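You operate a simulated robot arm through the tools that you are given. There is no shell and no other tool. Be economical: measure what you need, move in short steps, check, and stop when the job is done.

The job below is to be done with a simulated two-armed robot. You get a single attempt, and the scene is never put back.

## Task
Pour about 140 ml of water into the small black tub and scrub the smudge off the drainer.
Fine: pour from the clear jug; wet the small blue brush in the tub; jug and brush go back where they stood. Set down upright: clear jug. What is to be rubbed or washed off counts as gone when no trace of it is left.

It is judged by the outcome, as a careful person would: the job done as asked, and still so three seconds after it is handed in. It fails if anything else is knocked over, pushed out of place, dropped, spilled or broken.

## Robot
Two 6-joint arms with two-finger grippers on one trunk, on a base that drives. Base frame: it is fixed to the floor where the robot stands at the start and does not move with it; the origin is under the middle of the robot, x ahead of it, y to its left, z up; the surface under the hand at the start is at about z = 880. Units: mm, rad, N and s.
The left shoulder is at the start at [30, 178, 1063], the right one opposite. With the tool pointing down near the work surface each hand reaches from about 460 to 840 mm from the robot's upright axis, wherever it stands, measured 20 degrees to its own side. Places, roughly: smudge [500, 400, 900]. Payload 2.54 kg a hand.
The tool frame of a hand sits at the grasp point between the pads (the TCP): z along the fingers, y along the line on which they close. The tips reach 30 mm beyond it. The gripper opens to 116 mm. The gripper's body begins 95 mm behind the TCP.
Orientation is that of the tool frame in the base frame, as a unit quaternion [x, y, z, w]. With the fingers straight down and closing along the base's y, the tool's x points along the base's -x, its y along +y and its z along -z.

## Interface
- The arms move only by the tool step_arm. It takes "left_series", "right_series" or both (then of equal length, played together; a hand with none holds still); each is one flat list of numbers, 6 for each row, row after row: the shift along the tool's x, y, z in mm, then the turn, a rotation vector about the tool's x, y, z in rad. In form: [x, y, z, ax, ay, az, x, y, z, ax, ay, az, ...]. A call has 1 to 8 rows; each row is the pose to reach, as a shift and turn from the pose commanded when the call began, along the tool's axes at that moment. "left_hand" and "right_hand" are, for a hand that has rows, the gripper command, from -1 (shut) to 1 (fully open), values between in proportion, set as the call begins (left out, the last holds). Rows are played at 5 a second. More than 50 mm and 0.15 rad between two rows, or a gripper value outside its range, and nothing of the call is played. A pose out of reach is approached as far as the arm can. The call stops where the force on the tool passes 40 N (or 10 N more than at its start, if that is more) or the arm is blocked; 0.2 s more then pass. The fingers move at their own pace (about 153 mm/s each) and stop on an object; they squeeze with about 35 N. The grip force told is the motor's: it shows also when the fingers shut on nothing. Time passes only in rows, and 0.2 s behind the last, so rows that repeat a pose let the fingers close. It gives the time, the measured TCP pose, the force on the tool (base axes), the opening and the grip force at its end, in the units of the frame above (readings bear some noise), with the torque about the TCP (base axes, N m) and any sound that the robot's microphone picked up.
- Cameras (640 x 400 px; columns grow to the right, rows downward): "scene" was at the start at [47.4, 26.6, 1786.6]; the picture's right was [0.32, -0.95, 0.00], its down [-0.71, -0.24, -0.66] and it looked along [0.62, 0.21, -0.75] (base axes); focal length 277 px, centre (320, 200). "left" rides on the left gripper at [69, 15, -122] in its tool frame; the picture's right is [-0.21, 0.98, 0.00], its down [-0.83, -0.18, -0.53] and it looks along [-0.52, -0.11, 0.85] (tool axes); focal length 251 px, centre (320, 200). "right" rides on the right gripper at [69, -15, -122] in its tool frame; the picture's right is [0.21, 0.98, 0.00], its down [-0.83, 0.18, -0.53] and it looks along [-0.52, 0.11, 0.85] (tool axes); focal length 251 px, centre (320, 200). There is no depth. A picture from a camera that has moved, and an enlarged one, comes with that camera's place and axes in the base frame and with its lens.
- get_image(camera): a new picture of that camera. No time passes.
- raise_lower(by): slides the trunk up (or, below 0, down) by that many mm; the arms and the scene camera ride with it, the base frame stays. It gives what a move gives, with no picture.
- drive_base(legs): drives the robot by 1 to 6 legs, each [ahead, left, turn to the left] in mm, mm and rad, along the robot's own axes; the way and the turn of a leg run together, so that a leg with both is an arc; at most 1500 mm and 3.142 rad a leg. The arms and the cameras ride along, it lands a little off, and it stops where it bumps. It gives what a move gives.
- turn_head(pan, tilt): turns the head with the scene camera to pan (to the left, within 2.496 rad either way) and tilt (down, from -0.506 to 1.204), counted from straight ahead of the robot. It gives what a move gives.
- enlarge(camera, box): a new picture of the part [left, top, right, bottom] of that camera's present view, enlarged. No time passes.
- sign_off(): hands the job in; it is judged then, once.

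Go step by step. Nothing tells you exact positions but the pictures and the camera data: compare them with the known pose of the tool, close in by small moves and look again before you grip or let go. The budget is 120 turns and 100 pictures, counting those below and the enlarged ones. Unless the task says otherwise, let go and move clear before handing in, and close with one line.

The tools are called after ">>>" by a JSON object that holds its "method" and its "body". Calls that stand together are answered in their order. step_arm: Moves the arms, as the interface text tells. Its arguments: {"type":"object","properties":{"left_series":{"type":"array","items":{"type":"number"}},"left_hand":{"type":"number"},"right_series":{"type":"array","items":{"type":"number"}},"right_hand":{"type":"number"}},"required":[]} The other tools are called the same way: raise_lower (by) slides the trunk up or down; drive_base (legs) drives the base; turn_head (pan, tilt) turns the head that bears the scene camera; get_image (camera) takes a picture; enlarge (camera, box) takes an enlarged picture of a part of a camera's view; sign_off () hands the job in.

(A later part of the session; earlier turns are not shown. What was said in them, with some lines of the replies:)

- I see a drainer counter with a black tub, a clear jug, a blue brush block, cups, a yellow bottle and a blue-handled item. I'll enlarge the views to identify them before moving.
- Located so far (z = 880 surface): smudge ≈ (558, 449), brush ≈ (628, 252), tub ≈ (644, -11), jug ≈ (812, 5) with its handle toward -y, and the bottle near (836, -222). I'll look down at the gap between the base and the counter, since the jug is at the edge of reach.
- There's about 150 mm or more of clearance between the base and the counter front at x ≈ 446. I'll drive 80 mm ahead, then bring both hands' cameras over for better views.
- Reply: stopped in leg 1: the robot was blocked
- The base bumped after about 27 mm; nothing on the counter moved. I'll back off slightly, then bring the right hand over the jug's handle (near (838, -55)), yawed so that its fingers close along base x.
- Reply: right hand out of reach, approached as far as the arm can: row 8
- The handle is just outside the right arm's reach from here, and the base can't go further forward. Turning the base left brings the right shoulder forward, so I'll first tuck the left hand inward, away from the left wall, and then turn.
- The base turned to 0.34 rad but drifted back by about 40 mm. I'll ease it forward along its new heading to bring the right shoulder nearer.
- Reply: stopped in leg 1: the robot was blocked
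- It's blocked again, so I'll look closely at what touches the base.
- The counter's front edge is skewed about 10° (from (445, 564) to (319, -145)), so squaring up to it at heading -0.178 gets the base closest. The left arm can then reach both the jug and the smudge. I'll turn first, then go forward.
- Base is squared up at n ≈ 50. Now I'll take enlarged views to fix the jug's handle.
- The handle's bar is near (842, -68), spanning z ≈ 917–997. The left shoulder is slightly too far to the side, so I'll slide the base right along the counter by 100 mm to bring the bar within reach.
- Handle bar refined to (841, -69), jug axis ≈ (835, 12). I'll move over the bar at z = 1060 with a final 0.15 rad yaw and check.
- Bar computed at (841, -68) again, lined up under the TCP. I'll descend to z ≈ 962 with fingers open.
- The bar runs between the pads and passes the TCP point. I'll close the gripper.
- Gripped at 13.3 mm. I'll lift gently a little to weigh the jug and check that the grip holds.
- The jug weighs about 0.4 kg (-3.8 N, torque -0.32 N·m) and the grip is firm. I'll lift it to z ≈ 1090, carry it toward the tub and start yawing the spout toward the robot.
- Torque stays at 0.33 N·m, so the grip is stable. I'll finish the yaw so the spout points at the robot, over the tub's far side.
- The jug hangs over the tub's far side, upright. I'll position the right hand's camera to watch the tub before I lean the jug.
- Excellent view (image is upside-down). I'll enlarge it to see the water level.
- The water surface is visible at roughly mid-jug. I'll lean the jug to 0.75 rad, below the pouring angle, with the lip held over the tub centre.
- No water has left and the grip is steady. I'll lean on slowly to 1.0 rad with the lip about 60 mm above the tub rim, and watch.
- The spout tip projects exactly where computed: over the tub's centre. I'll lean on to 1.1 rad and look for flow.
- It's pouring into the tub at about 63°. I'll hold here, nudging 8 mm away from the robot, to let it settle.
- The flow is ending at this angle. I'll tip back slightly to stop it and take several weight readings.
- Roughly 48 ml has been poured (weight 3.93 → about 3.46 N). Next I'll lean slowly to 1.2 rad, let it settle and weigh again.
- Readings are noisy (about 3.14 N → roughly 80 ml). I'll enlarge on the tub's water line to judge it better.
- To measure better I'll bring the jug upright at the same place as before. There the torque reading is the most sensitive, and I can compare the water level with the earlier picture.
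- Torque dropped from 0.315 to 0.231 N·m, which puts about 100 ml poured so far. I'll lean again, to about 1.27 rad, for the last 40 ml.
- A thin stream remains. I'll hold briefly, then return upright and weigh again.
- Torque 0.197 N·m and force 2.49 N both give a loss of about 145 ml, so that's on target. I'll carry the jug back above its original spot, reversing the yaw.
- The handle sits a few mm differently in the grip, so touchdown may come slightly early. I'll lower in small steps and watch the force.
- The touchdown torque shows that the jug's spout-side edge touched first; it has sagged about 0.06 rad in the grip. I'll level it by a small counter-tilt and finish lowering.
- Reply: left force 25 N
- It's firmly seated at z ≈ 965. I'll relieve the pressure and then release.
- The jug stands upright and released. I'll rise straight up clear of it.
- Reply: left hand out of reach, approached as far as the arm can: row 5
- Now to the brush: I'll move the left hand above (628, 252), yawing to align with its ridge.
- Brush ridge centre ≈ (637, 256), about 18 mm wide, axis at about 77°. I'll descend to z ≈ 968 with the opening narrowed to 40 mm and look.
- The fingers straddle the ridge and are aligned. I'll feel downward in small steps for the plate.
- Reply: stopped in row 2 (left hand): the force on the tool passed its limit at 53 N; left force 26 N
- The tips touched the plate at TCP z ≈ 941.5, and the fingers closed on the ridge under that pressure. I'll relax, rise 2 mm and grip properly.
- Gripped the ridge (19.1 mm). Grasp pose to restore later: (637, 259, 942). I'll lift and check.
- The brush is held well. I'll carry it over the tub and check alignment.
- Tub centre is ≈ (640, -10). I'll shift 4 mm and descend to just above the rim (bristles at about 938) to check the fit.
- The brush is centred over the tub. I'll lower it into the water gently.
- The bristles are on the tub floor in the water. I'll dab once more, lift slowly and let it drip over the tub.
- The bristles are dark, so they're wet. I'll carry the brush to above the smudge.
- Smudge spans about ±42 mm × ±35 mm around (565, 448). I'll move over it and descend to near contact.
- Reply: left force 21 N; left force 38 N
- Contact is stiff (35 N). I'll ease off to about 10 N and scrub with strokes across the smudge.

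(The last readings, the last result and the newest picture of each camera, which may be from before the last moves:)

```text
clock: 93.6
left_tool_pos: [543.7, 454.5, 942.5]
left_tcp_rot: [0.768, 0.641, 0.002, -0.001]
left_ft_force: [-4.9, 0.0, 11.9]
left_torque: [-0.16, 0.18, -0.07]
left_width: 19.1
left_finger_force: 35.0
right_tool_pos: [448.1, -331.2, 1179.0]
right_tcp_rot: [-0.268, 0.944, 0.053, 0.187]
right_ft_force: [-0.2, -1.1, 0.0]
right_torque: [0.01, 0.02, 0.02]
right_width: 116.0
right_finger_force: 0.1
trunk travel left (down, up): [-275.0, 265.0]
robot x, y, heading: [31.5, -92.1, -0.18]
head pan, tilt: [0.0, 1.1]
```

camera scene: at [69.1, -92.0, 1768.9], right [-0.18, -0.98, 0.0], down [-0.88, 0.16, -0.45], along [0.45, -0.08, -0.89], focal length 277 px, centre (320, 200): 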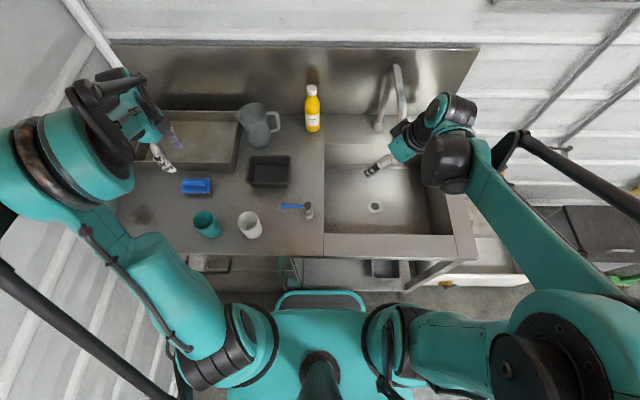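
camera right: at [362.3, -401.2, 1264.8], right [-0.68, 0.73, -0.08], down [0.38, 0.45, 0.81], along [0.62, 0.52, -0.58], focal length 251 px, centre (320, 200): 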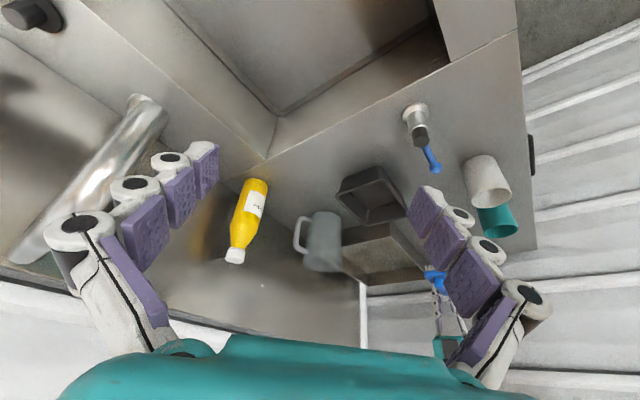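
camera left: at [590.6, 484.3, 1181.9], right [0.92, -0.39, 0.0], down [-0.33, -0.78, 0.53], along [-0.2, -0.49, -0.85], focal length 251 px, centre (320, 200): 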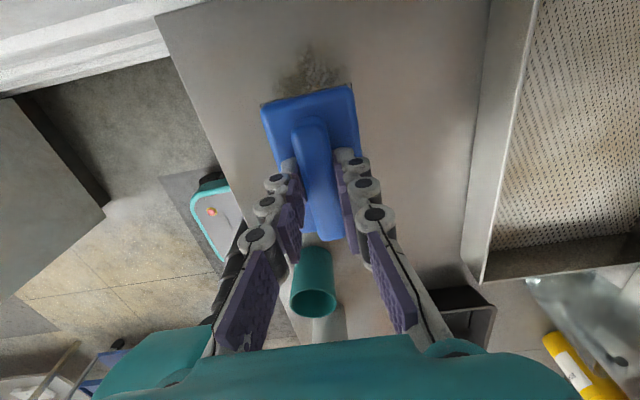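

Good contact force. I'll keep scrubbing with wider and crosswise strokes, then look.

>>> {"method": "step_arm", "body": {"left_series": [15, 0, 0, 0, 0, 0, 15, 20, 0, 0, 0, 0, 15, 40, 0, 0, 0, 0, 15, 57, 0, 0, 0, 0, 0, 57, 0, 0, 0, 0, 0, 35, 0, 0, 0, 0, 0, 12, 0, 0, 0, 0, 0, -14, 0, 0, 0, 0]}}

>>> {"method": "step_arm", "body": {"left_series": [-20, 0, 0, 0, 0, 0, -20, 20, 0, 0, 0, 0, -20, 40, 0, 0, 0, 0, -20, 60, 0, 0, 0, 0, 0, 60, 0, 0, 0, 0, 0, 35, 0, 0, 0, 0, 0, 12, 0, 0, 0, 0, 0, 0, 0, 0, 0, 0]}}

>>> {"method": "step_arm", "body": {"left_series": [20, 0, 0, 0, 0, 0, -20, 10, 0, 0, 0, 0, 20, 20, 0, 0, 0, 0, -20, 30, 0, 0, 0, 0, 20, 40, 0, 0, 0, 0, -20, 50, 0, 0, 0, 0, 20, 60, 0, 0, 0, 0, 0, 60, 0, 0, 0, 0]}}

>>> {"method": "step_arm", "body": {"left_series": [0, 0, -30, 0, 0, 0, 0, 20, -70, 0, 0, 0, 0, 50, -100, 0, 0, 0, 0, 60, -100, 0, 0, 0]}}

>>> {"method": "enlarge", "body": {"camera": "scene", "box": [90, 150, 250, 260]}}

>>> {"method": "get_image", "body": {"camera": "left"}}

```text
clock: 95.4
left_tool_pos: [533.2, 458.8, 942.9]
left_tcp_rot: [0.768, 0.64, 0.002, 0.001]
left_ft_force: [0.2, -0.7, -1.1]
left_torque: [0.02, -0.02, 0.03]
left_width: 19.0
left_finger_force: 34.9
right_tool_pos: [448.3, -330.3, 1180.1]
right_tcp_rot: [-0.267, 0.944, 0.052, 0.187]
right_ft_force: [0.4, -1.2, 0.6]
right_torque: [-0.03, -0.05, -0.03]
right_width: 116.1
right_finger_force: 0.0
trunk travel left (down, up): [-275.0, 265.0]
robot x, y, heading: [34.6, -85.2, -0.18]
head pan, tilt: [0.0, 1.1]
```

```text
clock: 97.2
left_tool_pos: [530.6, 457.5, 940.5]
left_tcp_rot: [0.769, 0.639, 0.001, 0.001]
left_ft_force: [4.6, -2.1, 15.8]
left_torque: [-0.1, -0.07, 0.05]
left_width: 18.9
left_finger_force: 34.5
right_tool_pos: [448.9, -330.5, 1178.5]
right_tcp_rot: [-0.267, 0.944, 0.053, 0.187]
right_ft_force: [-0.9, 0.8, -0.5]
right_torque: [-0.01, -0.04, 0.0]
right_width: 116.1
right_finger_force: 0.1
trunk travel left (down, up): [-275.0, 265.0]
robot x, y, heading: [35.0, -92.3, -0.177]
head pan, tilt: [0.0, 1.1]
```

```text
clock: 99.0
left_tool_pos: [592.2, 446.2, 940.8]
left_tcp_rot: [0.768, 0.64, 0.001, 0.0]
left_ft_force: [-3.5, 0.1, 10.8]
left_torque: [-0.12, 0.06, -0.03]
left_width: 19.0
left_finger_force: 35.1
right_tool_pos: [448.8, -331.4, 1176.9]
right_tcp_rot: [-0.267, 0.944, 0.053, 0.187]
right_ft_force: [0.6, -0.7, -0.2]
right_torque: [0.06, 0.05, -0.03]
right_width: 116.0
right_finger_force: 0.0
trunk travel left (down, up): [-275.0, 265.0]
robot x, y, heading: [32.1, -89.5, -0.177]
head pan, tilt: [0.0, 1.1]
```

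```text
clock: 100.0
left_tool_pos: [651.5, 435.1, 1042.7]
left_tcp_rot: [0.768, 0.64, 0.001, 0.0]
left_ft_force: [0.5, 0.5, -0.1]
left_torque: [-0.01, 0.03, -0.03]
left_width: 18.9
left_finger_force: 35.2
right_tool_pos: [448.1, -330.2, 1178.8]
right_tcp_rot: [-0.268, 0.944, 0.052, 0.186]
right_ft_force: [-0.2, 0.2, 0.2]
right_torque: [0.01, 0.02, 0.0]
right_width: 116.2
right_finger_force: 0.1
trunk travel left (down, up): [-275.0, 265.0]
robot x, y, heading: [37.0, -89.6, -0.179]
head pan, tilt: [0.0, 1.1]
```

```text
3.64 times, centred on (170, 205) of scene
camera zoom: at [70.2, -93.1, 1768.9], right [-0.18, -0.98, 0.0], down [-0.88, 0.16, -0.45], along [0.45, -0.08, -0.89], focal length 1006 px, centre (866, 182)
```

zoom: 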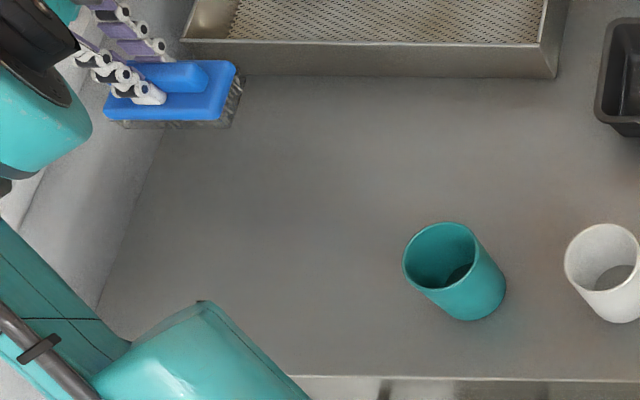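

```text
26 pictures are left
camera left: at [678.5, 501.2, 1165.0], right [0.92, -0.39, 0.0], down [-0.33, -0.78, 0.53], along [-0.2, -0.49, -0.85], focal length 251 px, centre (320, 200)
```

left: 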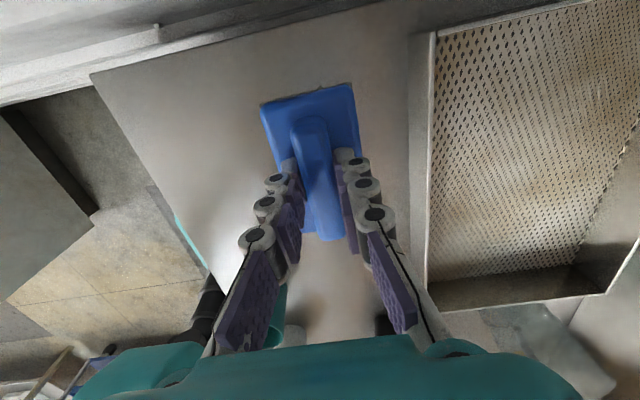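

The smudge looks gone. I'll enlarge on the spot for any trace.

>>> {"method": "enlarge", "body": {"camera": "scene", "box": [110, 185, 190, 240]}}

>>> {"method": "enlarge", "body": {"camera": "left", "box": [150, 30, 300, 230]}}

```text
7.27 times, centred on (150, 212) of scene
camera zoom: at [70.2, -93.1, 1768.9], right [-0.18, -0.98, 0.0], down [-0.88, 0.16, -0.45], along [0.45, -0.08, -0.89], focal length 2012 px, centre (1556, 109)
```

zoom: 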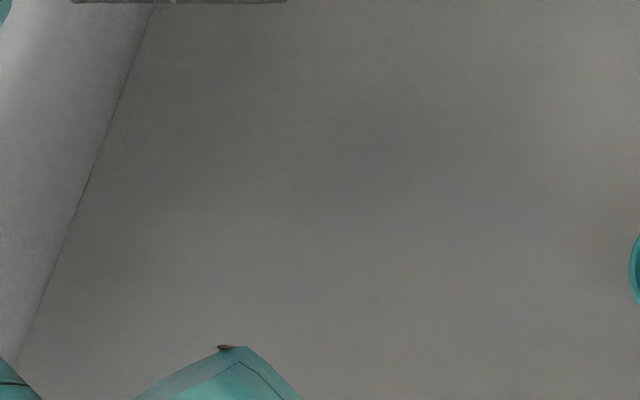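

```text
2.00 times, centred on (225, 130) of left
camera zoom: at [678.5, 501.2, 1165.0], right [0.92, -0.39, 0.0], down [-0.33, -0.78, 0.53], along [-0.2, -0.49, -0.85], focal length 503 px, centre (510, 340)
```

zoom: 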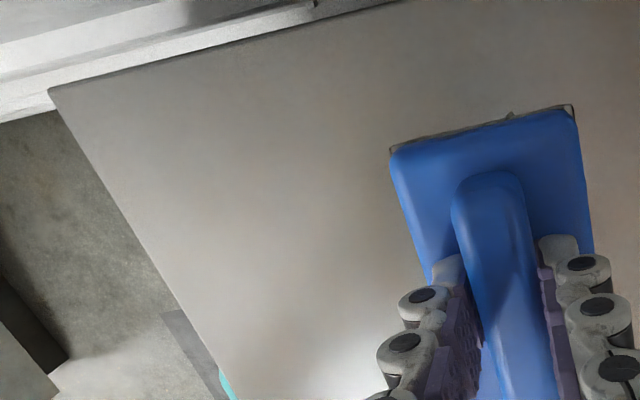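

The drainer is clean where the smudge was. I'll carry the brush back above its original place.

>>> {"method": "step_arm", "body": {"left_series": [-44, 4, 0, 0, 0, 0.01, -88, 9, 0, 0, 0, 0.02, -132, 13, 0, 0, 0, 0.03, -176, 17.4, 0, 0, 0, 0.037, -176, 17.4, 30, 0, 0, 0.037, -176, 17.4, 65, 0, 0, 0.037, -176, 17.4, 85, 0, 0, 0.037, -176, 17.4, 85, 0, 0, 0.037]}}

>>> {"method": "enlarge", "body": {"camera": "scene", "box": [140, 130, 260, 220]}}

```text
clock: 101.8
left_tool_pos: [636.8, 260.0, 956.5]
left_tcp_rot: [0.78, 0.626, 0.001, 0.0]
left_ft_force: [0.7, -0.2, -0.6]
left_torque: [0.03, 0.01, -0.03]
left_width: 18.7
left_finger_force: 34.9
right_tool_pos: [449.0, -330.6, 1179.0]
right_tcp_rot: [-0.268, 0.944, 0.052, 0.187]
right_ft_force: [0.1, -0.4, -0.5]
right_torque: [0.02, 0.01, 0.0]
right_width: 115.8
right_finger_force: 0.0
trunk travel left (down, up): [-275.0, 265.0]
robot x, y, heading: [34.2, -91.6, -0.175]
head pan, tilt: [0.0, 1.1]
```

```text
4.44 times, centred on (200, 175) of scene
camera zoom: at [69.9, -93.6, 1768.9], right [-0.18, -0.98, 0.0], down [-0.88, 0.16, -0.45], along [0.45, -0.08, -0.89], focal length 1230 px, centre (853, 311)
```

zoom: 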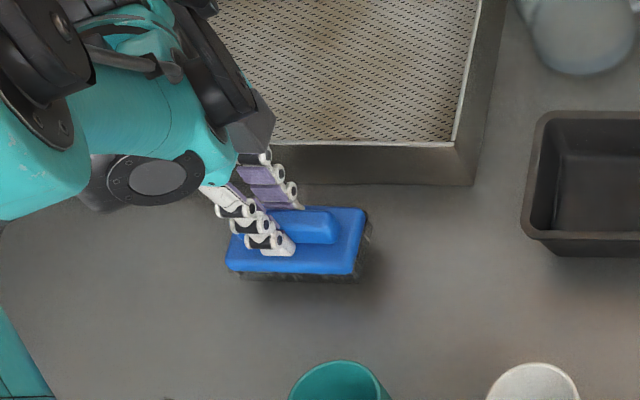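

>>> {"method": "step_arm", "body": {"left_series": [0, 0, 6, 0, 0, 0, 0, 0, 11, 0, 0, 0, 0, 0, 13, 0, 0, 0, 0, 0, 13, 0, 0, 0]}}

>>> {"method": "step_arm", "body": {"left_series": [0, 0, 1, 0, 0, 0, 0, 0, 1, 0, 0, 0]}}

>>> {"method": "step_arm", "body": {"left_series": [0, 0, 0.7, 0, 0, 0, 0, 0, 0.7, 0, 0, 0]}}

```text
clock: 102.8
left_tool_pos: [636.6, 260.1, 941.8]
left_tcp_rot: [0.78, 0.626, 0.001, 0.0]
left_ft_force: [0.6, 0.6, -1.6]
left_torque: [0.0, 0.04, 0.02]
left_width: 19.0
left_finger_force: 35.3
right_tool_pos: [450.2, -330.4, 1178.5]
right_tcp_rot: [-0.267, 0.944, 0.051, 0.186]
right_ft_force: [0.6, 0.4, 0.3]
right_torque: [-0.02, -0.01, -0.03]
right_width: 115.9
right_finger_force: 0.1
trunk travel left (down, up): [-275.0, 265.0]
robot x, y, heading: [33.2, -90.0, -0.179]
head pan, tilt: [0.0, 1.1]
```

```text
clock: 103.4
left_tool_pos: [635.3, 261.4, 942.2]
left_tcp_rot: [0.78, 0.626, 0.001, 0.001]
left_ft_force: [-0.8, -0.8, -0.9]
left_torque: [0.03, -0.02, -0.01]
left_width: 19.0
left_finger_force: 34.5
right_tool_pos: [448.9, -331.0, 1178.8]
right_tcp_rot: [-0.267, 0.944, 0.052, 0.186]
right_ft_force: [0.0, -0.1, 0.0]
right_torque: [0.02, 0.0, -0.02]
right_width: 116.0
right_finger_force: 0.0
trunk travel left (down, up): [-275.0, 265.0]
robot x, y, heading: [33.1, -90.9, -0.18]
head pan, tilt: [0.0, 1.1]
```

```text
clock: 104.0
left_tool_pos: [635.1, 261.0, 941.5]
left_tcp_rot: [0.78, 0.626, 0.001, 0.0]
left_ft_force: [1.0, -0.6, 0.7]
left_torque: [0.05, 0.03, -0.01]
left_width: 19.0
left_finger_force: 34.6
right_tool_pos: [450.5, -330.2, 1178.9]
right_tcp_rot: [-0.266, 0.944, 0.052, 0.186]
right_ft_force: [-0.5, -0.6, -0.1]
right_torque: [0.0, 0.01, 0.01]
right_width: 115.9
right_finger_force: 0.0
trunk travel left (down, up): [-275.0, 265.0]
robot x, y, heading: [31.2, -87.9, -0.178]
head pan, tilt: [0.0, 1.1]
```

Just touching. A tiny position correction, then release.

>>> {"method": "step_arm", "body": {"left_series": [-1, 1.2, -1, 0, 0, 0, -1, 1.2, 0.4, 0, 0, 0, -1, 1.2, 0.4, 0, 0, 0]}}

>>> {"method": "step_arm", "body": {"left_series": [0, 0, 0, 0, 0, 0, 0, 0, 0, 0, 0, 0, 0, 0, -3, 0, 0, 0, 0, 0, -30, 0, 0, 0, 0, 0, -70, 0, 0, 0, 0, 0, -110, 0, 0, 0, 0, 0, -150, 0, 0, 0], "left_hand": -0.3}}

>>> {"method": "enlarge", "body": {"camera": "scene", "box": [110, 80, 350, 270]}}

>>> {"method": "get_image", "body": {"camera": "left"}}

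```text
clock: 104.8
left_tool_pos: [637.3, 258.2, 941.9]
left_tcp_rot: [0.78, 0.626, 0.003, 0.0]
left_ft_force: [2.5, 0.9, 9.8]
left_torque: [-0.07, -0.04, 0.05]
left_width: 19.1
left_finger_force: 34.7
right_tool_pos: [449.0, -330.8, 1178.7]
right_tcp_rot: [-0.267, 0.944, 0.052, 0.187]
right_ft_force: [-0.5, 0.2, 0.7]
right_torque: [0.02, -0.01, 0.0]
right_width: 116.0
right_finger_force: 0.2
trunk travel left (down, up): [-275.0, 265.0]
robot x, y, heading: [35.2, -89.2, -0.18]
head pan, tilt: [0.0, 1.1]
```

```text
clock: 106.4
left_tool_pos: [637.7, 258.5, 1088.9]
left_tcp_rot: [0.78, 0.626, 0.002, 0.0]
left_ft_force: [-0.1, -0.2, 0.9]
left_torque: [0.02, 0.02, 0.01]
left_width: 40.5
left_finger_force: 0.1
right_tool_pos: [447.6, -331.6, 1178.0]
right_tcp_rot: [-0.268, 0.944, 0.053, 0.187]
right_ft_force: [0.5, 0.2, -0.1]
right_torque: [0.02, -0.01, 0.03]
right_width: 115.8
right_finger_force: 0.0
trunk travel left (down, up): [-275.0, 265.0]
robot x, y, heading: [37.4, -90.5, -0.181]
head pan, tilt: [0.0, 1.1]
```

```text
2.11 times, centred on (230, 175) of scene
camera zoom: at [68.9, -94.0, 1768.9], right [-0.18, -0.98, 0.0], down [-0.88, 0.16, -0.45], along [0.45, -0.08, -0.89], focal length 582 px, centre (510, 253)
```

zoom: 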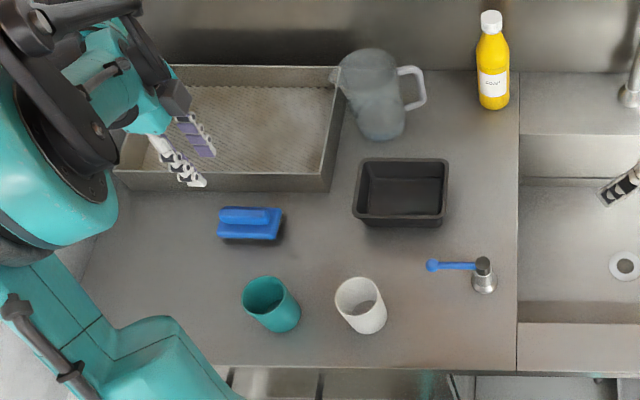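

```text
21 pictures are left
camera left: at [666.5, 323.5, 1212.9], right [0.91, -0.42, 0.0], down [-0.36, -0.77, 0.53], along [-0.22, -0.48, -0.85], focal length 251 px, centre (320, 200)
```

left: 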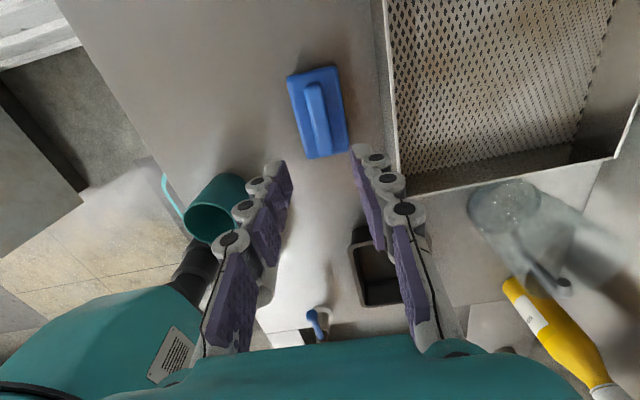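

Everything is in place: tub filled, drainer clean, jug upright on its spot, brush back where it stood, both hands clear. I'm handing in.

>>> {"method": "sign_off", "body": {}}

```text
The job is handed in.
```

I poured about 145 ml of water from the clear jug into the black tub and scrubbed the smudge off the drainer with the wetted blue brush. No trace of it shows in the final pictures. The jug stands upright within about 5 mm of where it was, and the brush is back in place. I estimated the water from the jug's change in weight, so it could be off by roughly 15 ml.
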